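You operate a simulated robot arm through the tools that you are given. There is no shell and no other tool. Be economical: measure what you need, move in short steps, check, and stop when the job is done.

The job below is to be done with a simulated robot arm. You get a single attempt, and the scene is never put back.

Task
Load the turntable: purple cap in the red cup, white nut in the blue cup.
Fine: bring each cup to the arrow to load it; end with the blue cup there.

It is judged by the outcome, as a careful person would: the job done as asked, and still so three seconds after it is handed in. It fails if anything else is knocked over, pushed out of place, dropped, spilled or broken. Lids that push on must go on centred and level and be pressed home; caps that screw on are set level and turned clockwise until they are tight.

Robot
A 6-joint arm with a two-finger parallel gripper, fixed in place. Base frame: the origin is at the foot of the arm, x ahead of it, y to its left, z up; the work surface is at about z = 0. Readings come in mm, degrees, newtons and seconds.
With the tool pointing down near the work surface it reaches from about 140 to 580 mm from the base axis. Its first joint turns from -66.0 to 66.0 degrees. Payload 2.1 kg.
The TCP is the grasp point between the finger pads, 30 mm short of the fingertips. In the tool frame z runs along the fingers and y along their closing line. The gripper opens to 94 mm. The fingers are 28 mm wide and 10 mm thick; the gripper's body (50 by 96 mm) begins 55 mm behind the TCP.
Orientation is that of the tool frame in the base frame, as a unit quaternion [w, x, y, z]. With the fingers straight down and closing along the base's y, the tool's x points along the base's -x, its y along +y and its z along -z.

Tools
- The arm moves only by the tool step_arm. Its argument "motion" is a list that holds one entry, the list of rows, each a list of 6 numbers: the shift along the tool's x, y, z in units of 50 mm (1.0 is 50 mm), then the turn, a rotation vector about the tool's x, y, z in units of 4 degrees (1.0 is 4 degrees). In form: [[[tx, ty, tz, rx, ry, rz], ...]]. A call has 1 to 20 rows; each row shifts and turns the commanded pose from where the row before left it, along the tool's axes as they then stand. "claw" is the finger opening in mm, from 0 to 94, set as the call begins (left out, the last holds). A call with a number of a shift or a turn outside -1 to 1 is refused whole. A row lasts 0.2 s, in which the tool goes at most 50 mm and 8.6 degrees; a call with a longer step from one row to the next is refused whole, and so is a gripper value outside its range. Where a pose cannot be reached the arm comes as near as it can. A force on the tool above 70 N (or 10 N above the force at the start of the call, whichever is more), or a blocked arm, ends the call early, and 0.2 s more pass. Each finger travels about 72 mm/s and halts on what it meets, pressing with about 22 N; the grip force reading is that of the motor and also rises with nothing between the fingers. The clock runs only during rows and for 0.2 s after the last one: add rows that do not move to give the fingers time. It gives the time, the measured TCP pose, the force on the tool (base axes), the opening and the grip force at its end, in the units of the frame above (readings bear some noise), and new pictures: "pictures" is both (left out), scene, wrist or none.
- Cameras (640 x 400 px; columns grow to the right, rows downward): "scene" is fixed at [51.4, -371.5, 495.4]; the picture's right is [0.77, -0.63, 0.00], its down [-0.38, -0.47, -0.80] and it looks along [0.51, 0.62, -0.60] (base axes); focal length 228 px, centre (320, 200). "wrist" rides on the gripper at [76, 14, -103] in the tool frame; the picture's right is [-0.18, 0.98, 0.00], its down [-0.75, -0.14, -0.64] and it looks along [-0.63, -0.12, 0.77] (tool axes); focal length 243 px, centre (320, 200). There is no depth. A picture from a camera that has moved, and an enlarged one, comes with that camera's place and axes in the base frame and with its lens. The place of the scene camera against the robot may be out by one fixed shift of up to 18 mm in any direction.
- enlarge(camera, box): a new picture of the part [left, top, right, bottom] of that camera's present view, enlarged. No time passes.
- hand_in(): hands the job in; it is judged then, once.

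Work in short steps. Places have to be worked out from the pictures, the camera data and where the tool is seen: move nearer, look again, correct. Check each grasp and each placing, and mend what went wrong. You have 120 turns and 170 pictures in all, those below and enlarged ones among them. Open the gripper and draw the arm clear of the work before you hand the job in, unless the task says otherwise; then end with one line.

The tools are called after "Call:" as name(argument=value, ...) on one line, values as JSON. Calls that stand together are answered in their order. step_arm: Moves the arm, as the interface text tells. Its arguments: {"type":"object","properties":{"motion":{"type":"array","items":{"type":"array","items":{"type":"array","items":{"type":"number"}}}},"claw":{"type":"number"},"pictures":{"type":"string","enum":["both","scene","wrist","none"]}},"required":["motion"]} The other tools are called the same way: enlarge (camera, box) takes an enlarged picture of a part of a camera's view; hand_in () hands the job in.

At the start:

```text
clock: 0.0
position: [255.0, -184.0, 356.4]
ee_rot: [0.001, 0.0, 1.0, 0.0]
force: [0.1, 0.5, 0.9]
finger_gap: 93.8
grip_force: 0.1
```

scene: 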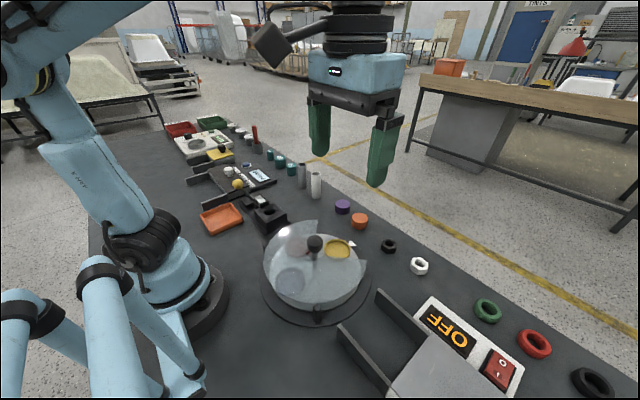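
wrist: 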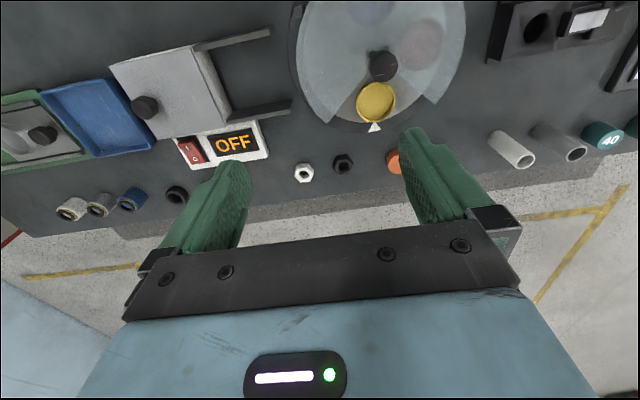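

I'll start by looking closer at the turntable and the nearby parts.

Call:
enlarge(camera="scene", box=[240, 180, 440, 330])

Call:
enlarge(camera="wrist", box=[270, 0, 490, 200])

```text
2.67 times, centred on (340, 255) of scene
camera zoom: at [51.4, -371.5, 495.4], right [0.77, -0.63, 0.0], down [-0.38, -0.47, -0.8], along [0.51, 0.62, -0.6], focal length 607 px, centre (267, 53)
```

zoom: 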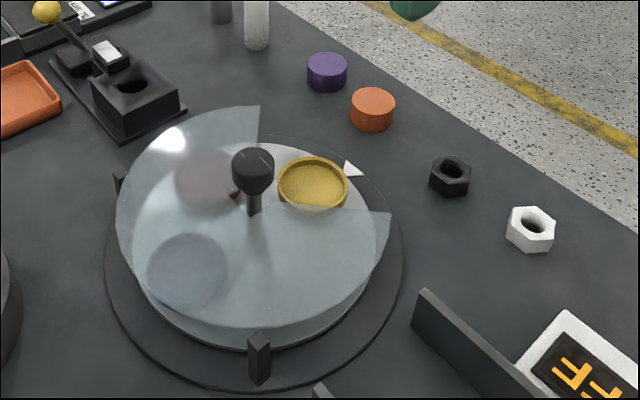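

```text
2.00 times, centred on (380, 100) of wrist
camera zoom: at [178.5, -169.8, 457.1], right [0.18, 0.98, 0.0], down [0.75, -0.14, 0.64], along [0.63, -0.12, -0.77], focal length 485 px, centre (200, 400)
```

zoom: 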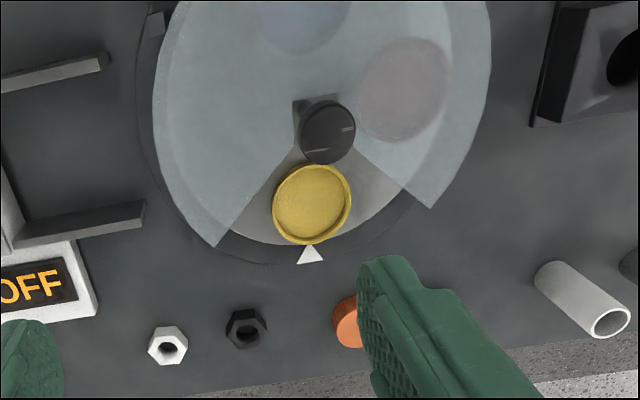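

The wrist view puts the turntable centre near (265,-100), yellow at the arrow, red about 90° to its left and blue opposite. I'll move back over the table for a better look with the wrist camera.

Call:
step_arm(motion=[[[0.4, 0.42, -0.1, 0, 0, 0], [0.4, 0.42, -0.1, 0, 0, 0], [0.4, 0.42, -0.1, 0, 0, 0], [0.3, 0.42, -0.1, 0, 0, 0], [0, 0, 0, 0, 0, 0]]])

```text
clock: 1.2
position: [181.1, -99.6, 375.5]
ee_rot: [0.0, -0.001, 1.0, 0.001]
force: [0.7, 0.6, -0.2]
finger_gap: 94.0
grip_force: 0.0
camera wrist: at [103.6, -85.9, 476.0], right [0.18, 0.98, 0.0], down [0.75, -0.14, 0.64], along [0.63, -0.12, -0.77], focal length 243 px, centre (320, 200)
```

scene: 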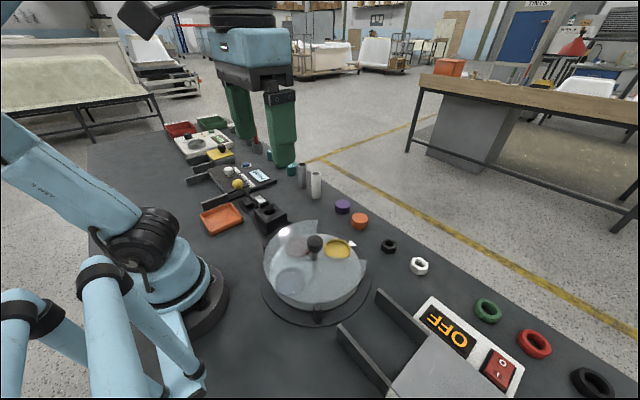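
wrist: 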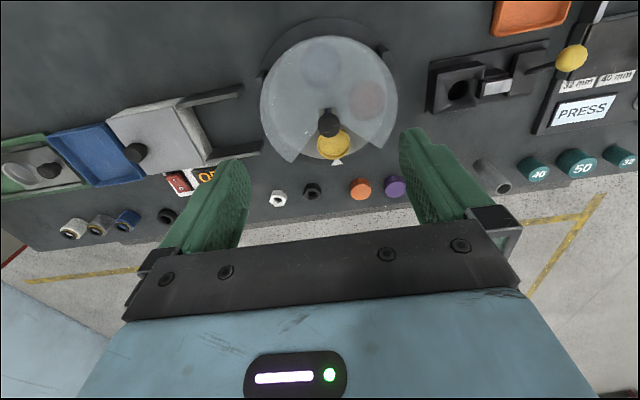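

Call:
enlarge(camera="wrist", box=[240, 0, 420, 112])

Call:
enlarge(camera="wrist", box=[250, 100, 430, 212])

```text
3.56 times, centred on (330, 56) of wrist
camera zoom: at [103.6, -85.9, 476.0], right [0.18, 0.98, 0.0], down [0.75, -0.14, 0.64], along [0.63, -0.12, -0.77], focal length 863 px, centre (284, 712)
```

zoom: 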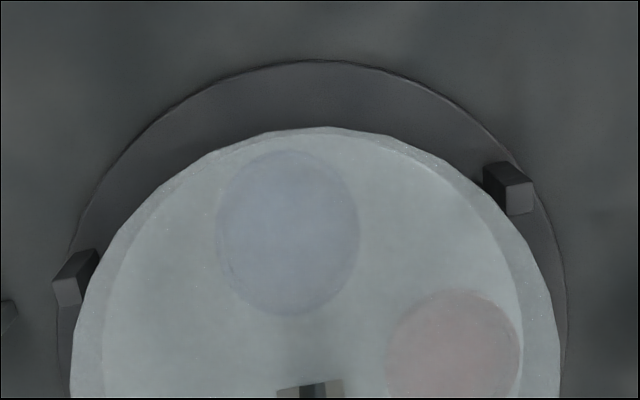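

```text
3.56 times, centred on (340, 156) of wrist
camera zoom: at [103.6, -85.9, 476.0], right [0.18, 0.98, 0.0], down [0.75, -0.14, 0.64], along [0.63, -0.12, -0.77], focal length 863 px, centre (249, 356)
```

zoom: 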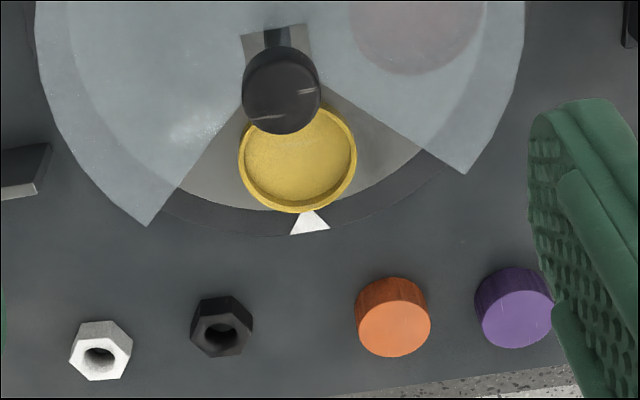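

By triangulation the knob is at (262,-101) with its centre at z≈97. The cover is at z≈60 with a ±47° window, and the cup circle has a radius of about 71 mm. I'll move above the knob and check from close up.

Call:
step_arm(motion=[[[-0.324, -0.006, 0.7, 0, 0, 0], [-0.324, -0.006, 0.7, 0, 0, 0], [-0.324, -0.006, 0.7, 0, 0, 0], [-0.324, -0.006, 0.7, 0, 0, 0], [-0.324, -0.006, 0.7, 0, 0, 0], [0, 0, 0, 0, 0, 0]]])

```text
clock: 2.6
position: [263.9, -99.2, 196.9]
ee_rot: [0.001, -0.001, 1.0, 0.0]
force: [0.5, 0.1, -0.1]
finger_gap: 94.2
grip_force: 0.1
camera wrist: at [185.6, -86.5, 298.9], right [0.18, 0.98, 0.0], down [0.75, -0.14, 0.64], along [0.63, -0.12, -0.77], focal length 243 px, centre (320, 200)
```

scene: 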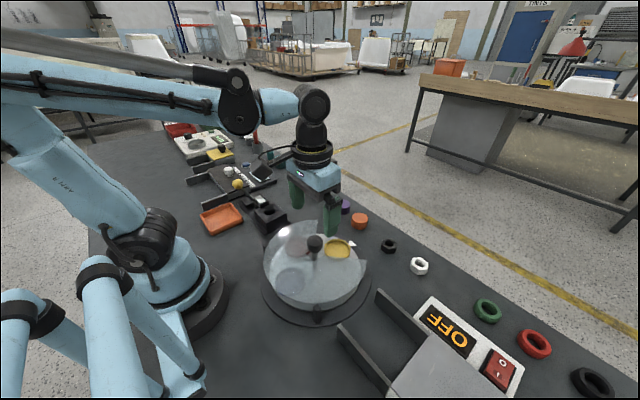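
wrist: 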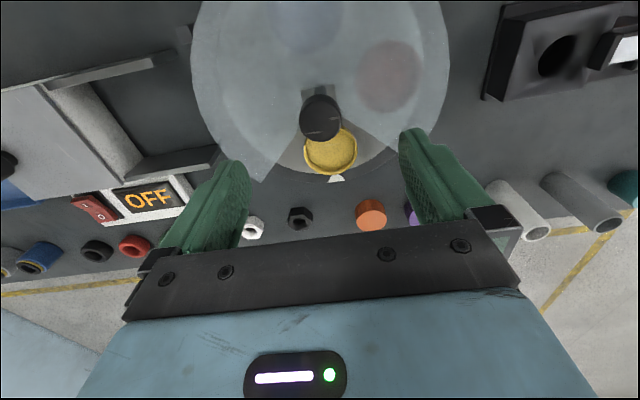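

The knob estimate of (263,-100.6) agrees with the earlier one. I'll narrow the fingers, pre-rotate -44° and come down around the knob.

Call:
step_arm(motion=[[[0, 0, 0, 0, 0, -1], [0, 0, 0, 0, 0, -1], [0, 0, 0, 0, 0, -1], [0, 0, 0, 0, 0, -1], [0, 0, 0, 0, 0, -1], [0, 0, 0, 0, 0, -1], [0, 0, 0.2, 0, 0, -1], [0, 0, 0.2, 0, 0, -1], [0, 0, 0.2, 0, 0, -1], [0, 0, 0.2, 0, 0, -1], [0, 0, 0.2, 0, 0, -1], [0, 0, 0, 0, 0, 0]]], claw=60)

Call:
enlarge(camera="scene", box=[250, 140, 410, 340])

```text
clock: 5.2
position: [262.1, -100.7, 150.3]
ee_rot: [0.001, -0.376, 0.927, 0.0]
force: [0.3, 0.3, 0.2]
finger_gap: 60.1
grip_force: 0.0
camera wrist: at [196.1, -144.2, 251.1], right [-0.55, 0.83, 0.0], down [0.64, 0.42, 0.64], along [0.54, 0.35, -0.77], focal length 243 px, centre (320, 200)
```

scene: 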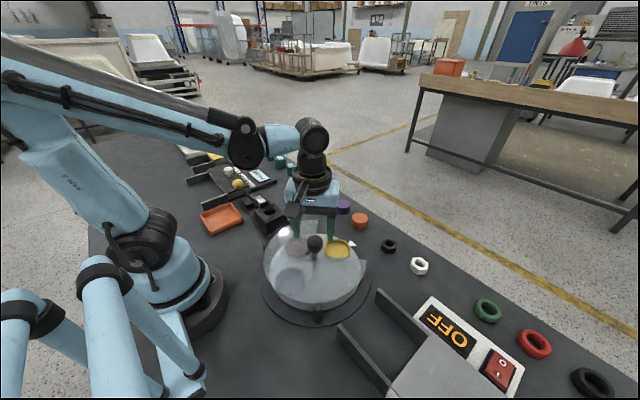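
wrist: 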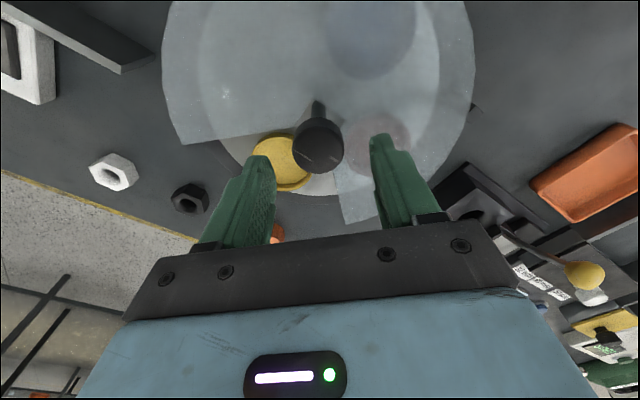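

```text
2.00 times, centred on (330, 240) of scene
camera zoom: at [51.4, -371.5, 495.4], right [0.77, -0.63, 0.0], down [-0.38, -0.47, -0.8], along [0.51, 0.62, -0.6], focal length 455 px, centre (300, 120)
```

zoom: 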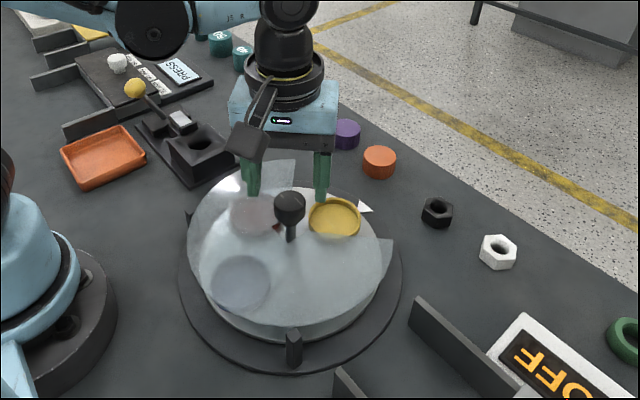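

The fingers straddle the knob. I'll lower 50 mm and close.

Call:
step_arm(motion=[[[0, 0, 0.25, 0, 0, 0], [0, 0, 0.25, 0, 0, 0], [0, 0, 0.25, 0, 0, 0], [0, 0, 0.25, 0, 0, 0], [0, 0, 0, 0, 0, 0]]])

Call:
enlarge(camera="scene", box=[250, 180, 410, 320])

```text
clock: 6.4
position: [262.4, -100.3, 100.0]
ee_rot: [0.001, -0.376, 0.927, 0.0]
force: [0.6, 0.0, 0.8]
finger_gap: 59.7
grip_force: 0.1
camera wrist: at [197.1, -144.2, 201.6], right [-0.55, 0.83, 0.0], down [0.64, 0.42, 0.64], along [0.54, 0.35, -0.77], focal length 243 px, centre (320, 200)
```

scene: 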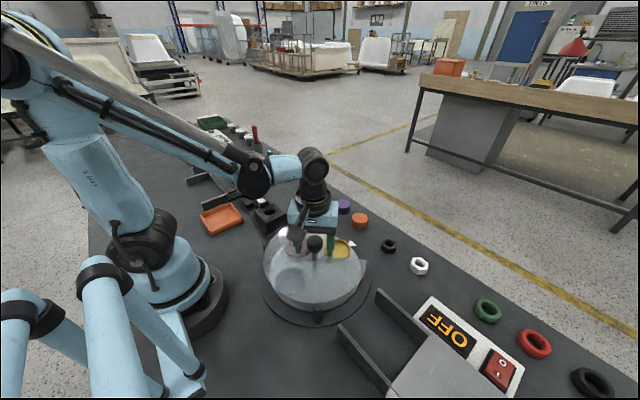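
wrist: 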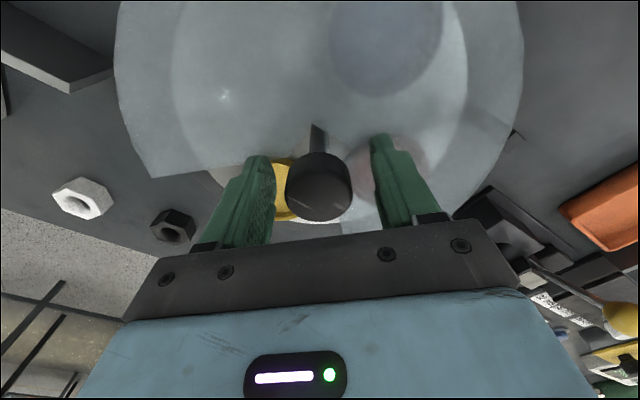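

```text
2.86 times, centred on (330, 250) of scene
camera zoom: at [51.4, -371.5, 495.4], right [0.77, -0.63, 0.0], down [-0.38, -0.47, -0.8], along [0.51, 0.62, -0.6], focal length 650 px, centre (291, 57)
```

zoom: 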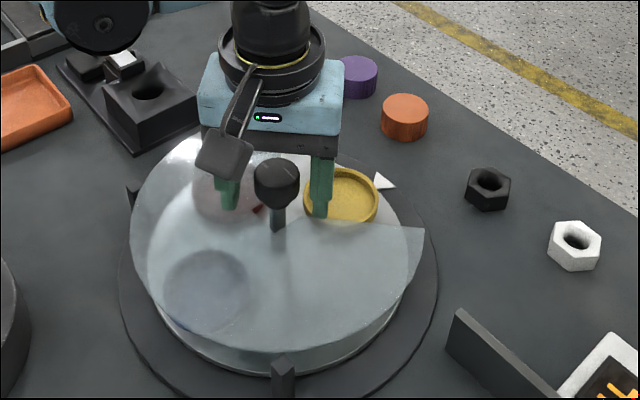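

The knob lines up between the fingers, so I'll close on it.

Call:
step_arm(motion=[[[0, 0, 0, 0, 0, 0], [0, 0, 0, 0, 0, 0], [0, 0, 0, 0, 0, 0]]], claw=15, pictures="wrist")

```text
clock: 7.2
position: [263.9, -101.0, 101.2]
ee_rot: [0.003, -0.377, 0.926, -0.003]
force: [18.0, -11.0, -12.7]
finger_gap: 35.2
grip_force: 44.9
camera wrist: at [197.6, -144.6, 201.7], right [-0.55, 0.83, 0.0], down [0.64, 0.42, 0.64], along [0.54, 0.35, -0.76], focal length 243 px, centre (320, 200)
```

wrist: 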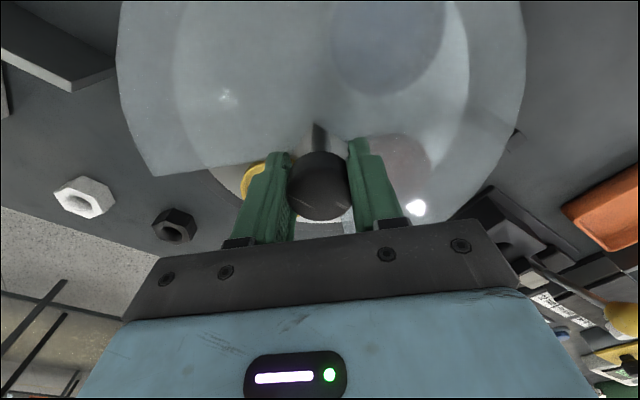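

Gripped at 35 mm. There is a side load toward -tool y from a small centring error, so I'll correct 2 mm and then turn 40° clockwise.

Call:
step_arm(motion=[[[0, -0.04, 0, 0, 0, 0], [0, 0, 0, 0, 0, 0.5], [0, 0, 0, 0, 0, 0.5], [0, 0, 0, 0, 0, 1], [0, 0, 0, 0, 0, 1], [0, 0, 0, 0, 0, 1], [0, 0, 0, 0, 0, 1], [0, 0, 0, 0, 0, 1], [0, 0, 0, 0, 0, 1], [0, 0, 0, 0, 0, 1], [0, 0, 0, 0, 0, 1], [0, 0, 0, 0, 0, 1], [0, 0, 0, 0, 0, 0]]])

Call:
enlarge(camera="scene", box=[250, 180, 410, 320])

```text
clock: 10.0
position: [263.1, -98.7, 100.7]
ee_rot: [0.002, -0.036, 0.999, 0.004]
force: [-5.1, 37.3, -30.2]
finger_gap: 34.7
grip_force: 45.2
camera wrist: at [185.2, -92.9, 201.8], right [0.11, 0.99, 0.01], down [0.76, -0.09, 0.64], along [0.64, -0.07, -0.77], focal length 243 px, centre (320, 200)
```

scene: 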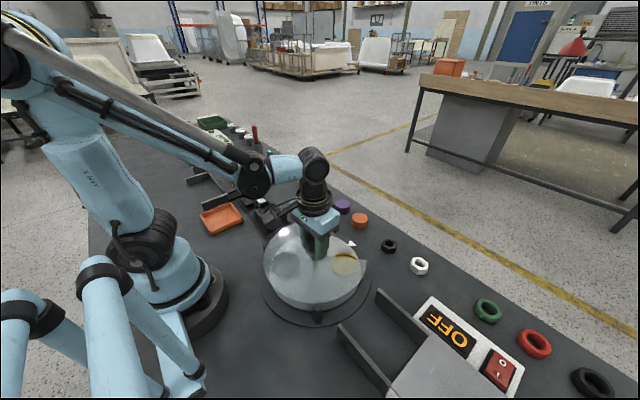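
wrist: 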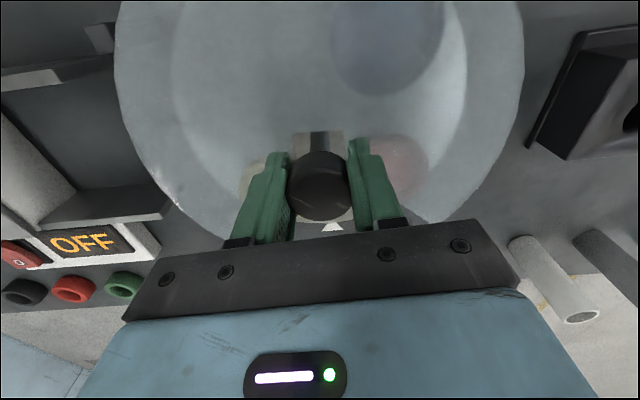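

```text
2.86 times, centred on (330, 250) of scene
camera zoom: at [51.5, -371.5, 495.4], right [0.77, -0.63, 0.0], down [-0.38, -0.47, -0.8], along [0.51, 0.62, -0.6], focal length 650 px, centre (291, 57)
```

zoom: 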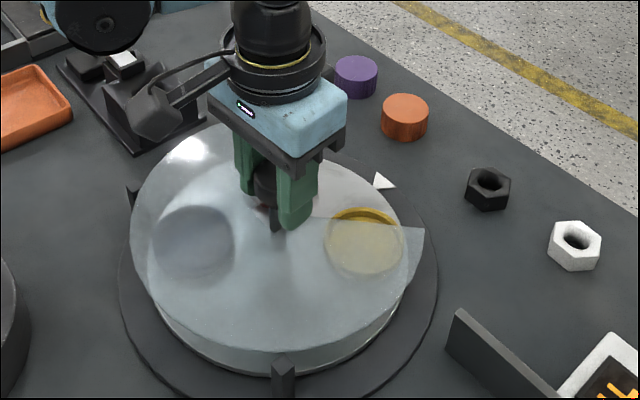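

The disc turns with the knob. The side load suggests the knob centre is nearer (266,-98), so I'll correct for that and turn another 48°.

Call:
step_arm(motion=[[[-0.05, 0.05, 0, 0, 0, 0], [0, 0, 0, 0, 0, 1], [0, 0, 0, 0, 0, 1], [0, 0, 0, 0, 0, 1], [0, 0, 0, 0, 0, 1], [0, 0, 0, 0, 0, 1], [0, 0, 0, 0, 0, 1], [0, 0, 0, 0, 0, 1], [0, 0, 0, 0, 0, 1], [0, 0, 0, 0, 0, 1], [0, 0, 0, 0, 0, 1], [0, 0, 0, 0, 0, 1], [0, 0, 0, 0, 0, 1], [0, 0, 0, 0, 0, 0]]])

Call:
enlarge(camera="scene", box=[250, 180, 410, 320])

```text
clock: 13.0
position: [264.2, -99.3, 101.1]
ee_rot: [-0.003, 0.375, 0.927, -0.001]
force: [-28.8, -15.3, 12.4]
finger_gap: 34.7
grip_force: 44.7
camera wrist: at [219.0, -36.6, 202.3], right [0.82, 0.58, -0.01], down [0.45, -0.62, 0.64], along [0.37, -0.52, -0.77], focal length 243 px, centre (320, 200)
```

scene: 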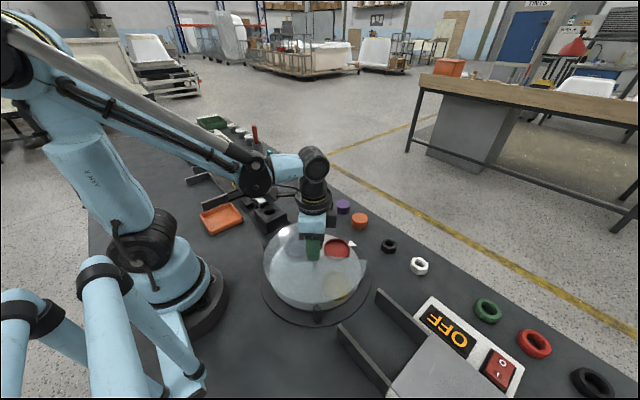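
wrist: 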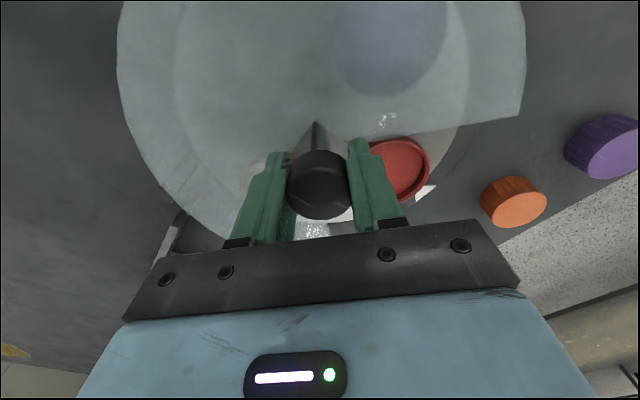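

```text
2.86 times, centred on (330, 250) of scene
camera zoom: at [51.3, -371.5, 495.4], right [0.77, -0.63, 0.0], down [-0.38, -0.47, -0.8], along [0.51, 0.62, -0.6], focal length 650 px, centre (291, 57)
```

zoom: 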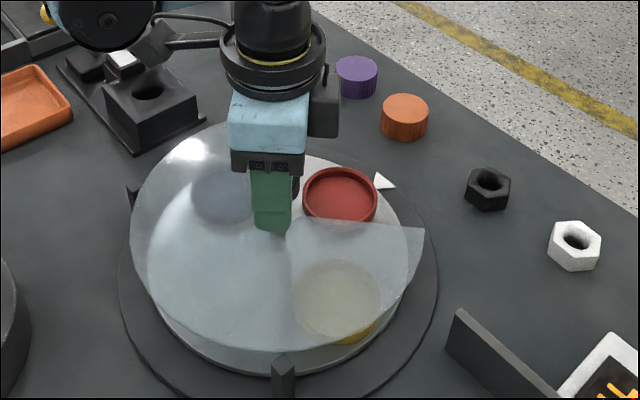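

The red cup now sits exactly where yellow was, at the arrow. I'll release the knob and rise.

Call:
step_arm(motion=[[[0, 0, 0, 0, 0, 0], [0, 0, 0, 0, 0, 0], [0, 0, 0, 0, 0, 0], [0, 0, -0.5, 0, 0, 0], [0, 0, -0.9, 0, 0, 0], [0, 0, -0.9, 0, 0, 0], [0, 0, -0.9, 0, 0, 0], [0, 0, 0, 0, 0, 0]]], claw=60)

Call:
enlarge(camera="scene", box=[250, 180, 410, 320])

```text
clock: 14.8
position: [265.5, -100.1, 261.9]
ee_rot: [0.001, 0.374, 0.927, 0.0]
force: [-0.4, -1.1, -0.4]
finger_gap: 60.0
grip_force: 0.0
camera wrist: at [220.1, -38.2, 363.1], right [0.81, 0.58, 0.0], down [0.44, -0.62, 0.64], along [0.37, -0.52, -0.77], focal length 243 px, centre (320, 200)
```

scene: 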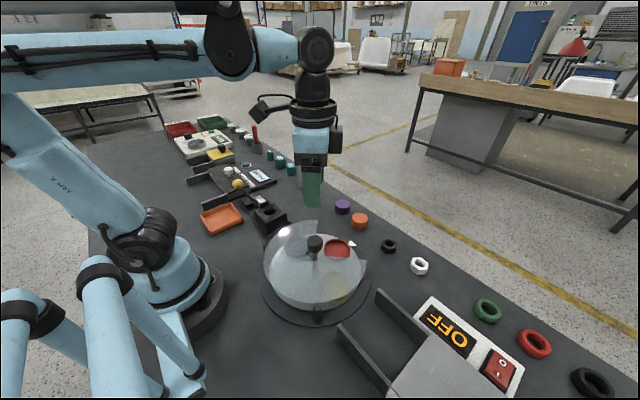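
wrist: 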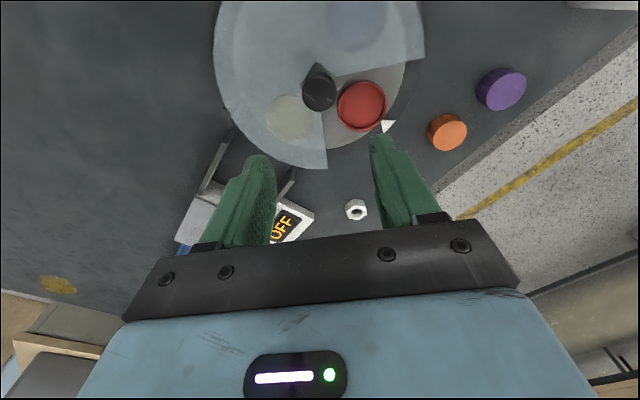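

```text
2.86 times, centred on (330, 250) of scene
camera zoom: at [51.4, -371.5, 495.4], right [0.77, -0.63, 0.0], down [-0.38, -0.47, -0.8], along [0.51, 0.62, -0.6], focal length 650 px, centre (291, 57)
```

zoom: 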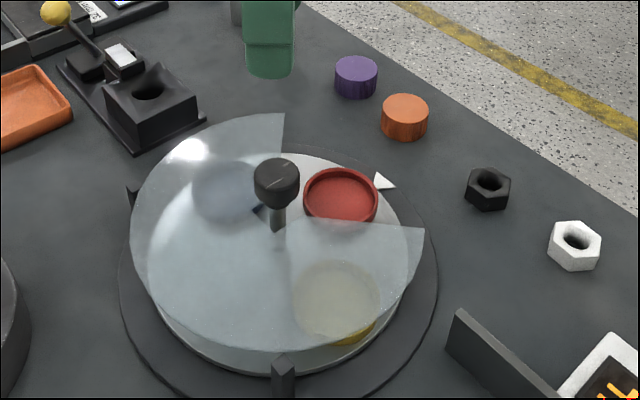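

The red cup held its place. The purple cap is at about (471,22). I'll set yaw to +20°, which keeps the gripper body and camera clear of the knob at placing, and move above it.

Call:
step_arm(motion=[[[0, 0, 0, 0, 0, -1], [0, 0, 0, 0, 0, -1], [0, 0, 0, 0, 0, -1], [0, 0, 0, 0, 0, -1], [0, 0, 0, 0, 0, -1], [0, 0, 0, 0, 0, -1], [-0.433, 0.529, 0.32, 0, 0, 0], [-0.433, 0.529, 0.32, 0, 0, 0], [-0.433, 0.529, 0.32, 0, 0, 0], [-0.433, 0.529, 0.32, 0, 0, 0], [-0.433, 0.529, 0.32, 0, 0, 0], [-0.433, 0.529, 0.32, 0, 0, 0], [-0.433, 0.529, 0.32, 0, 0, 0], [0, 0, 0, 0, 0, 0]]], claw=70)

Call:
enlarge(camera="wrist", box=[220, 50, 460, 200])

```text
clock: 17.8
position: [470.4, 23.6, 147.7]
ee_rot: [0.001, 0.173, 0.985, 0.001]
force: [-0.5, -0.2, -0.2]
finger_gap: 69.9
grip_force: 0.1
camera wrist: at [402.4, 62.4, 249.0], right [0.51, 0.86, 0.0], down [0.66, -0.39, 0.64], along [0.55, -0.33, -0.77], focal length 243 px, centre (320, 200)
```

scene: 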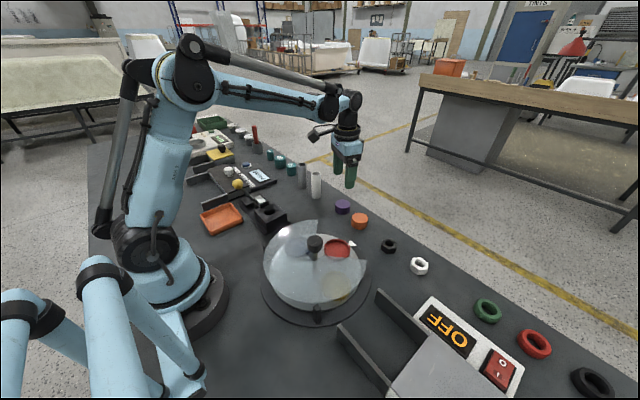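
wrist: 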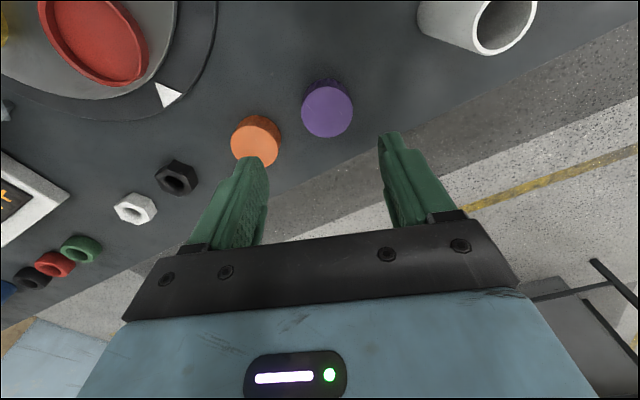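

```text
2.67 times, centred on (340, 125) of wrist
camera zoom: at [402.4, 62.4, 249.0], right [0.51, 0.86, 0.0], down [0.66, -0.39, 0.64], along [0.55, -0.33, -0.77], focal length 647 px, centre (267, 400)
```

zoom: 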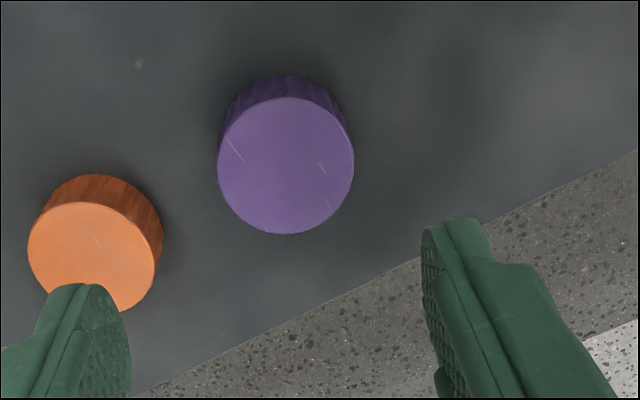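

The purple cap is at (476,25.4), 47 mm across and 27 mm tall. I'll centre on it and descend to TCP z≈43 so the tips grip its upper half and stay clear of the cup rim when placing.

Call:
step_arm(motion=[[[-0.09, 0.075, 0.2, 0, 0, 0], [0, 0, 0.5, 0, 0, 0], [0, 0, 0.5, 0, 0, 0], [0, 0, 0.5, 0, 0, 0], [0, 0, 0.2, 0, 0, 0], [0, 0, 0.19, 0, 0, 0], [0, 0, 0, 0, 0, 0]]], claw=64)

Call:
enlarge(camera="scene", box=[300, 160, 400, 240])

```text
clock: 19.4
position: [475.3, 26.0, 45.1]
ee_rot: [0.001, 0.173, 0.985, 0.0]
force: [0.2, 0.3, -1.0]
finger_gap: 63.8
grip_force: 0.1
camera wrist: at [407.9, 63.8, 145.9], right [0.51, 0.86, 0.0], down [0.66, -0.39, 0.64], along [0.55, -0.33, -0.77], focal length 243 px, centre (320, 200)
```

scene: 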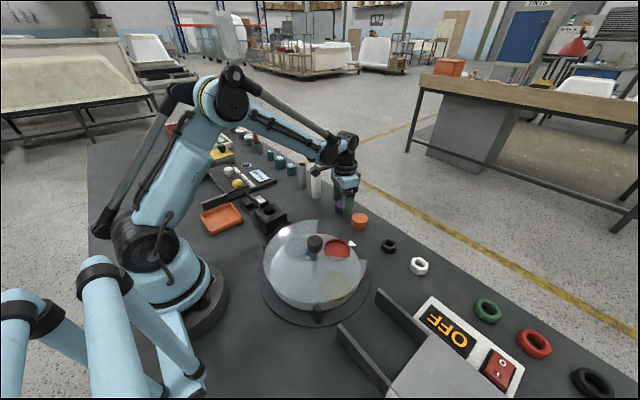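
wrist: 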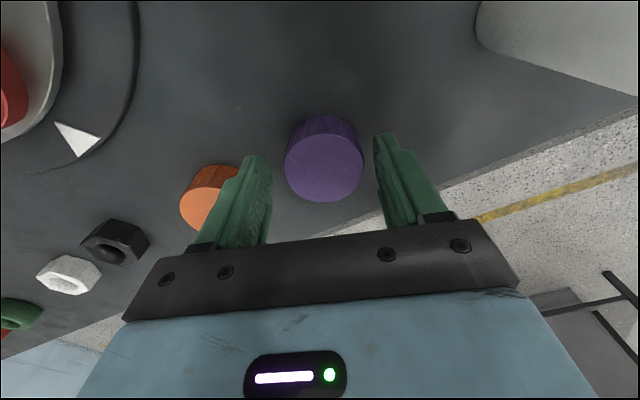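

```text
5.00 times, centred on (350, 200) of scene
camera zoom: at [51.4, -371.5, 495.4], right [0.77, -0.63, 0.0], down [-0.38, -0.47, -0.8], along [0.51, 0.62, -0.6], focal length 1138 px, centre (170, 200)
```

zoom: 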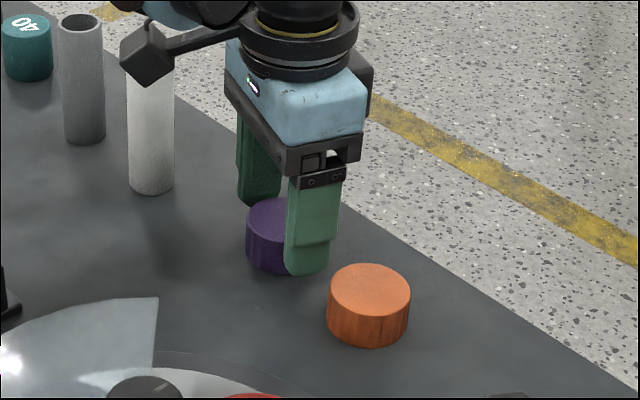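

The cap is between the fingers and clear of the orange one. I'll go down 3 mm and close.

Call:
step_arm(motion=[[[0, 0, 0.06, 0, 0, 0], [0, 0, 0, 0, 0, 0], [0, 0, 0, 0, 0, 0], [0, 0, 0, 0, 0, 0]]], claw=64, pictures="none")

Call:
step_arm(motion=[[[0, 0, 0, 0, 0, 0], [0, 0, 0, 0, 0, 0], [0, 0, 0, 0, 0, 0]]], claw=40, pictures="wrist")

```text
clock: 20.4
position: [475.9, 25.9, 41.8]
ee_rot: [0.001, 0.172, 0.985, 0.0]
force: [0.4, 0.3, 0.0]
finger_gap: 64.0
grip_force: 0.0
```

```text
clock: 21.2
position: [476.7, 25.5, 41.5]
ee_rot: [0.001, 0.173, 0.985, -0.001]
force: [0.5, -1.5, 1.2]
finger_gap: 48.7
grip_force: 21.9
camera wrist: at [407.9, 64.1, 143.2], right [0.51, 0.86, 0.0], down [0.66, -0.39, 0.64], along [0.55, -0.33, -0.77], focal length 243 px, centre (320, 200)
```

wrist: 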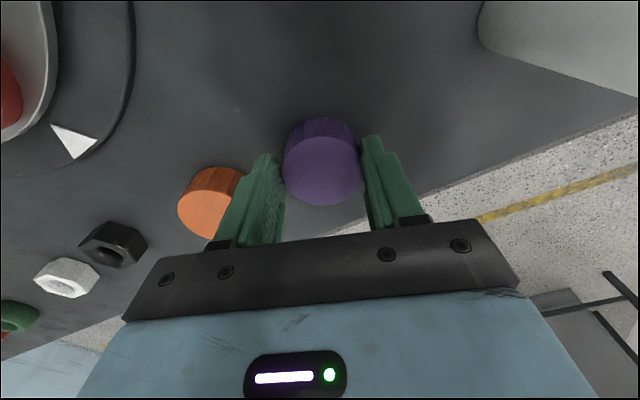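

Closed at 48.7 mm with 22 N, so it looks gripped. I'll lift and check.

Call:
step_arm(motion=[[[0, 0, -0.2, 0, 0, 0], [0, 0, -0.5, 0, 0, 0], [0, 0, -0.7, 0, 0, 0], [0, 0, -0.8, 0, 0, 0], [0, 0, 0, 0, 0, 0]]])

Call:
enlarge(camera="scene", box=[300, 120, 400, 200])

```text
clock: 22.4
position: [475.0, 28.0, 152.9]
ee_rot: [0.001, 0.173, 0.985, -0.001]
force: [-0.5, 0.5, -0.7]
finger_gap: 48.7
grip_force: 22.2
camera wrist: at [406.5, 66.7, 255.2], right [0.51, 0.86, 0.0], down [0.66, -0.39, 0.64], along [0.55, -0.33, -0.77], focal length 243 px, centre (320, 200)
```

scene: 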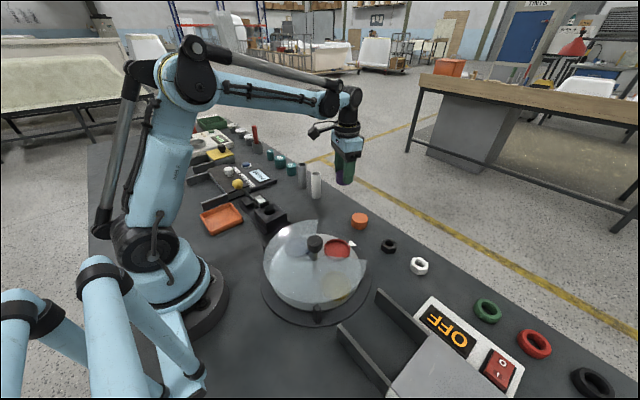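
wrist: 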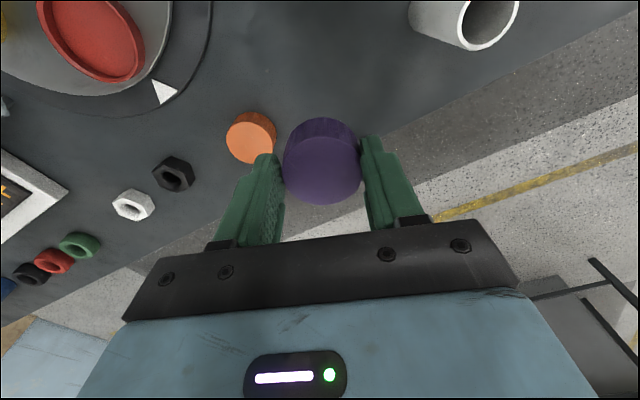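

```text
5.00 times, centred on (350, 160) of scene
camera zoom: at [51.4, -371.5, 495.4], right [0.77, -0.63, 0.0], down [-0.38, -0.47, -0.8], along [0.51, 0.62, -0.6], focal length 1138 px, centre (170, 400)
```

zoom: 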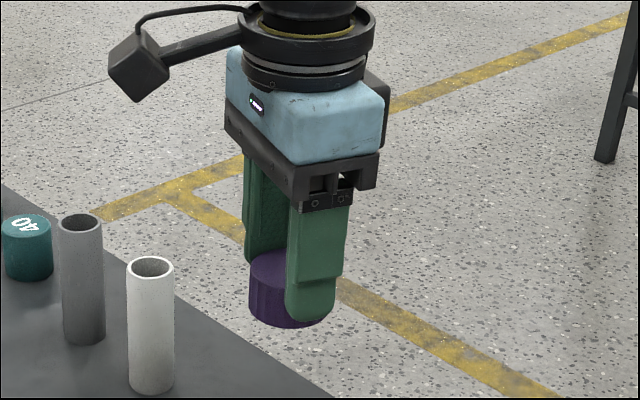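

The cap is held level with its bottom about 42 mm below the TCP. I'll move to about (400,-110,150), beside the cup, to measure the cup with nothing in front of it.

Call:
step_arm(motion=[[[0.1165, -0.777, 0, 0, 0, 0], [0.1165, -0.777, 0, 0, 0, 0], [0.1165, -0.777, 0, 0, 0, 0], [0.1165, -0.777, 0, 0, 0, 0], [0, 0, 0, 0, 0, 0], [0, 0, 0, 0, 0, 0]]], pictures="wrist")

Call:
enlarge(camera="wrist", box=[200, 0, 440, 150])

```text
clock: 23.8
position: [400.0, -113.5, 151.2]
ee_rot: [0.002, 0.173, 0.985, 0.0]
force: [0.2, -0.5, 0.0]
finger_gap: 48.6
grip_force: 22.3
camera wrist: at [332.6, -75.6, 253.1], right [0.51, 0.86, 0.0], down [0.66, -0.39, 0.64], along [0.55, -0.33, -0.77], focal length 243 px, centre (320, 200)
```

wrist: 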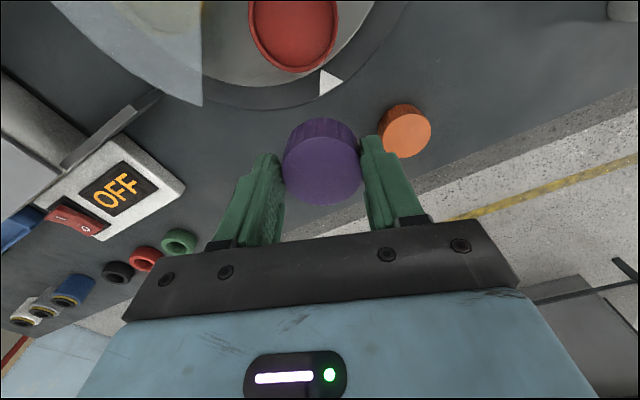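

```text
2.67 times, centred on (320, 75) of wrist
camera zoom: at [332.6, -75.6, 253.1], right [0.51, 0.86, 0.0], down [0.66, -0.39, 0.64], along [0.55, -0.33, -0.77], focal length 647 px, centre (320, 533)
```

zoom: 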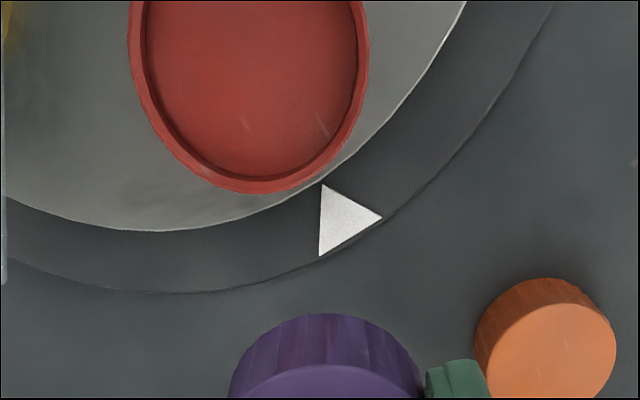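

The cup rim is fitted with its centre at (335,-100.8), outer radius 33.5 and inner about 29. The cap radius is 24, so it fits. I'll move over it and go down to TCP z≈80.

Call:
step_arm(motion=[[[0.43, -0.067, 0, 0, 0, 0], [0.43, -0.067, 0, 0, 0, 0], [0.43, -0.067, 0, 0, 0, 0], [0, 0, 0, 0, 0, 0], [0, 0, 0.4, 0, 0, 0], [0, 0, 0.5, 0, 0, 0], [0, 0, 0.5, 0, 0, 0], [0, 0, 0, 0, 0, 0], [0, 0, 0, 0, 0, 0]]])

Call:
enlarge(camera="scene", box=[250, 180, 410, 320])

Call:
enlarge(camera="wrist", box=[220, 50, 440, 240])

```text
clock: 25.8
position: [337.5, -101.0, 81.8]
ee_rot: [0.001, 0.173, 0.985, -0.001]
force: [-0.4, 0.8, -0.1]
finger_gap: 48.7
grip_force: 22.3
camera wrist: at [269.5, -62.6, 183.5], right [0.51, 0.86, 0.0], down [0.66, -0.39, 0.64], along [0.55, -0.33, -0.77], focal length 243 px, centre (320, 200)
```

scene: 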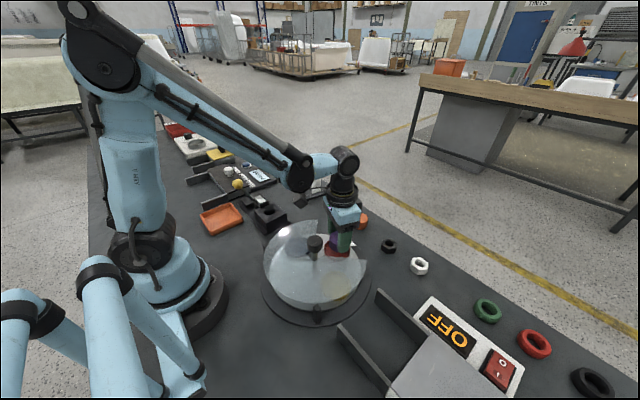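
wrist: 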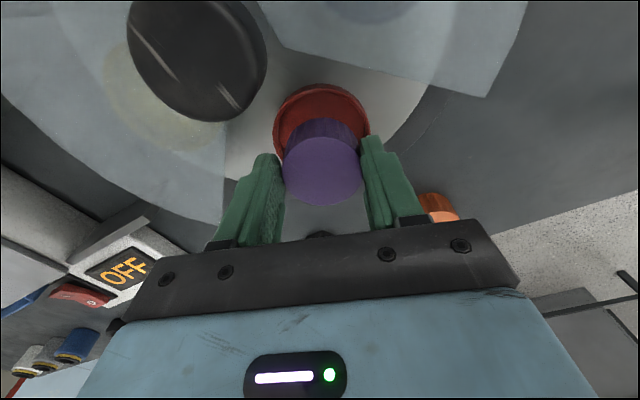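

```text
2.86 times, centred on (330, 250) of scene
camera zoom: at [51.4, -371.5, 495.4], right [0.77, -0.63, 0.0], down [-0.38, -0.47, -0.8], along [0.51, 0.62, -0.6], focal length 650 px, centre (291, 57)
```

zoom: 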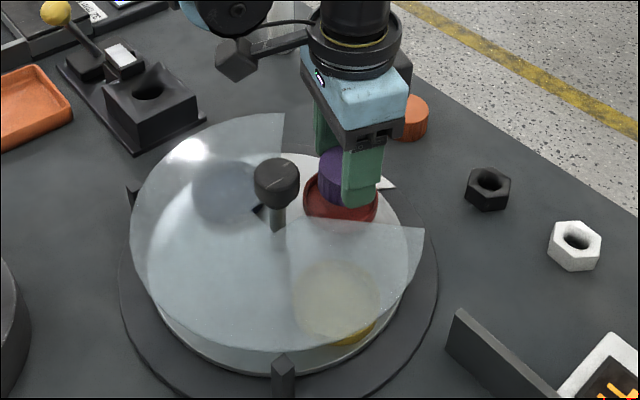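

```text
2.11 times, centred on (330, 145) of wrist
camera zoom: at [269.5, -62.6, 183.5], right [0.51, 0.86, 0.0], down [0.66, -0.39, 0.64], along [0.55, -0.33, -0.77], focal length 511 px, centre (299, 316)
```

zoom: 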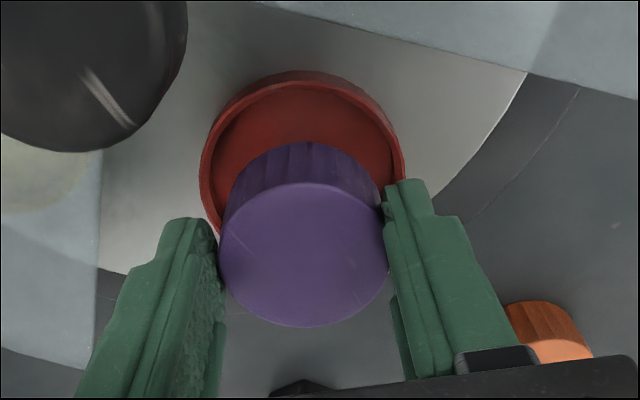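

The cap is laterally centred but about 3 mm too far outward. I'll correct that and lower 14 mm.

Call:
step_arm(motion=[[[0.055, 0.005, 0, 0, 0, 0], [0, 0, 0.1, 0, 0, 0], [0, 0, 0.1, 0, 0, 0], [0, 0, 0.08, 0, 0, 0], [0, 0, 0, 0, 0, 0], [0, 0, 0, 0, 0, 0]]])

Call:
enlarge(camera="wrist", box=[220, 50, 440, 240])

Call:
enlarge(camera="scene", box=[300, 200, 400, 280])

```text
clock: 27.2
position: [334.1, -99.9, 67.4]
ee_rot: [0.001, 0.173, 0.985, -0.001]
force: [-0.7, -0.2, 0.1]
finger_gap: 48.5
grip_force: 21.9
camera wrist: at [266.3, -61.2, 168.7], right [0.51, 0.86, 0.0], down [0.66, -0.39, 0.64], along [0.55, -0.33, -0.77], focal length 243 px, centre (320, 200)
```

scene: 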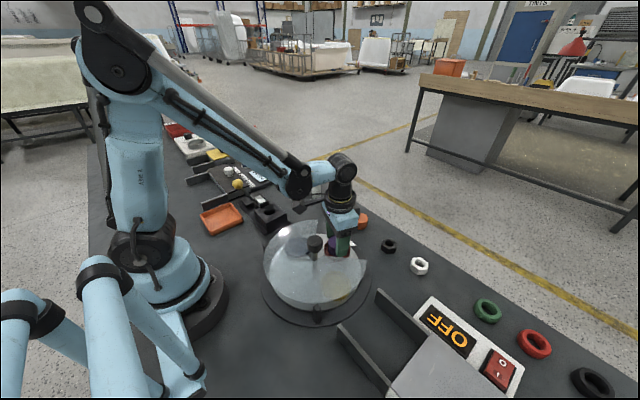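
wrist: 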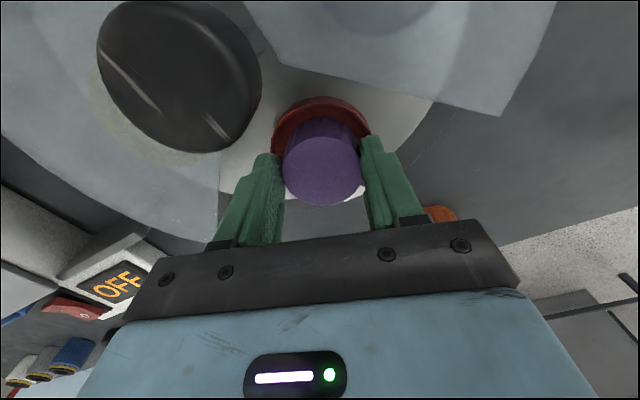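

```text
2.11 times, centred on (330, 145) of wrist
camera zoom: at [266.3, -61.2, 168.7], right [0.51, 0.86, 0.0], down [0.66, -0.39, 0.64], along [0.55, -0.33, -0.77], focal length 511 px, centre (299, 316)
```

zoom: 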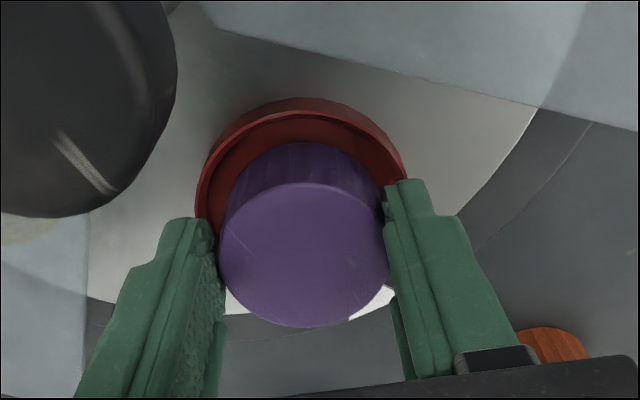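

```text
5.00 times, centred on (350, 240) of scene
camera zoom: at [51.4, -371.5, 495.4], right [0.77, -0.63, 0.0], down [-0.38, -0.47, -0.8], along [0.51, 0.62, -0.6], focal length 1138 px, centre (170, 0)
```

zoom: 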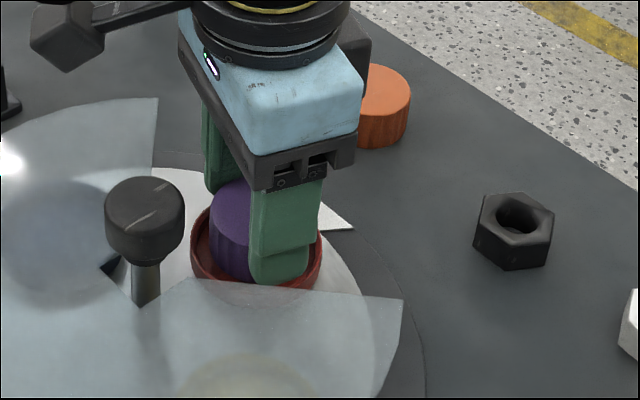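

Now centred to within about 1 mm. I'll lower in small steps, watching the force.

Call:
step_arm(motion=[[[0, 0, 0.04, 0, 0, 0], [0, 0, 0.04, 0, 0, 0], [0, 0, 0, 0, 0, 0]]], pictures="none")

Call:
step_arm(motion=[[[0, 0, 0.03, 0, 0, 0], [0, 0, 0, 0, 0, 0]]], pictures="none")

Call:
step_arm(motion=[[[0, 0, 0.03, 0, 0, 0], [0, 0, 0, 0, 0, 0]]], pictures="wrist")

Call:
enlarge(camera="scene", box=[300, 200, 400, 280])

```text
clock: 28.0
position: [334.8, -98.1, 62.8]
ee_rot: [0.001, 0.172, 0.985, 0.0]
force: [-0.1, 1.2, -0.4]
finger_gap: 48.6
grip_force: 22.3
```

```text
clock: 28.6
position: [334.3, -98.5, 61.7]
ee_rot: [0.001, 0.172, 0.985, -0.001]
force: [-0.1, 0.2, 0.1]
finger_gap: 48.5
grip_force: 21.7
```

```text
clock: 29.2
position: [335.3, -98.3, 60.8]
ee_rot: [0.001, 0.172, 0.985, -0.001]
force: [-0.1, -0.3, -1.1]
finger_gap: 48.9
grip_force: 22.1
camera wrist: at [266.7, -60.2, 161.6], right [0.51, 0.86, 0.0], down [0.66, -0.39, 0.64], along [0.55, -0.33, -0.77], focal length 243 px, centre (320, 200)
```

wrist: 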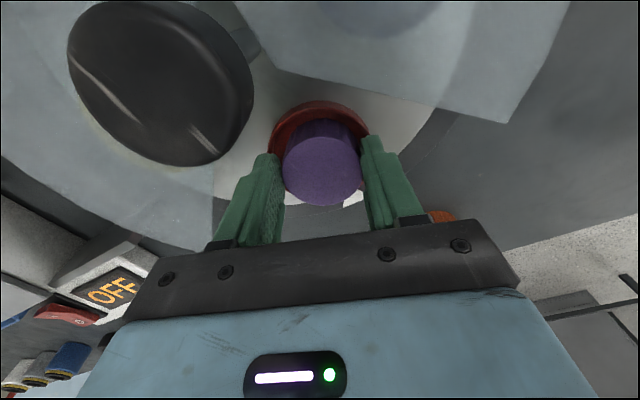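

```text
5.00 times, centred on (350, 240) of scene
camera zoom: at [51.4, -371.5, 495.4], right [0.77, -0.63, 0.0], down [-0.38, -0.47, -0.8], along [0.51, 0.62, -0.6], focal length 1138 px, centre (170, 0)
```

zoom: 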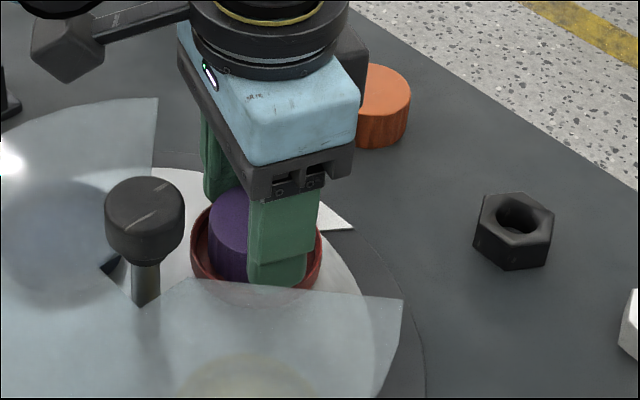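

There is no contact yet. I'll keep going in 1.5 mm steps.

Call:
step_arm(motion=[[[0, 0, 0.03, 0, 0, 0], [0, 0, 0, 0, 0, 0]]], pictures="none")

Call:
step_arm(motion=[[[0, 0, 0.03, 0, 0, 0], [0, 0, 0, 0, 0, 0]]], pictures="none")

Call:
enlarge(camera="wrist", box=[220, 60, 440, 250])

```text
clock: 29.8
position: [334.7, -99.1, 60.3]
ee_rot: [0.001, 0.173, 0.985, 0.001]
force: [-0.3, -0.7, 21.0]
finger_gap: 48.2
grip_force: 21.8
```

```text
clock: 30.3
position: [334.3, -99.4, 58.8]
ee_rot: [0.0, 0.173, 0.985, 0.0]
force: [0.0, 1.6, 16.5]
finger_gap: 48.5
grip_force: 21.7
stopped in row 2: the force on the tool passed its limit (the readings are from after the stop); the commanded pose is now the measured one
```

```text
2.11 times, centred on (330, 155) of wrist
camera zoom: at [267.2, -60.3, 160.2], right [0.51, 0.86, 0.0], down [0.66, -0.39, 0.64], along [0.55, -0.33, -0.77], focal length 511 px, centre (299, 295)
```

zoom: 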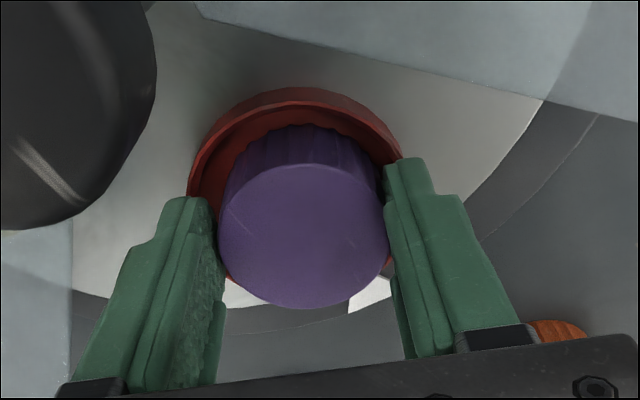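

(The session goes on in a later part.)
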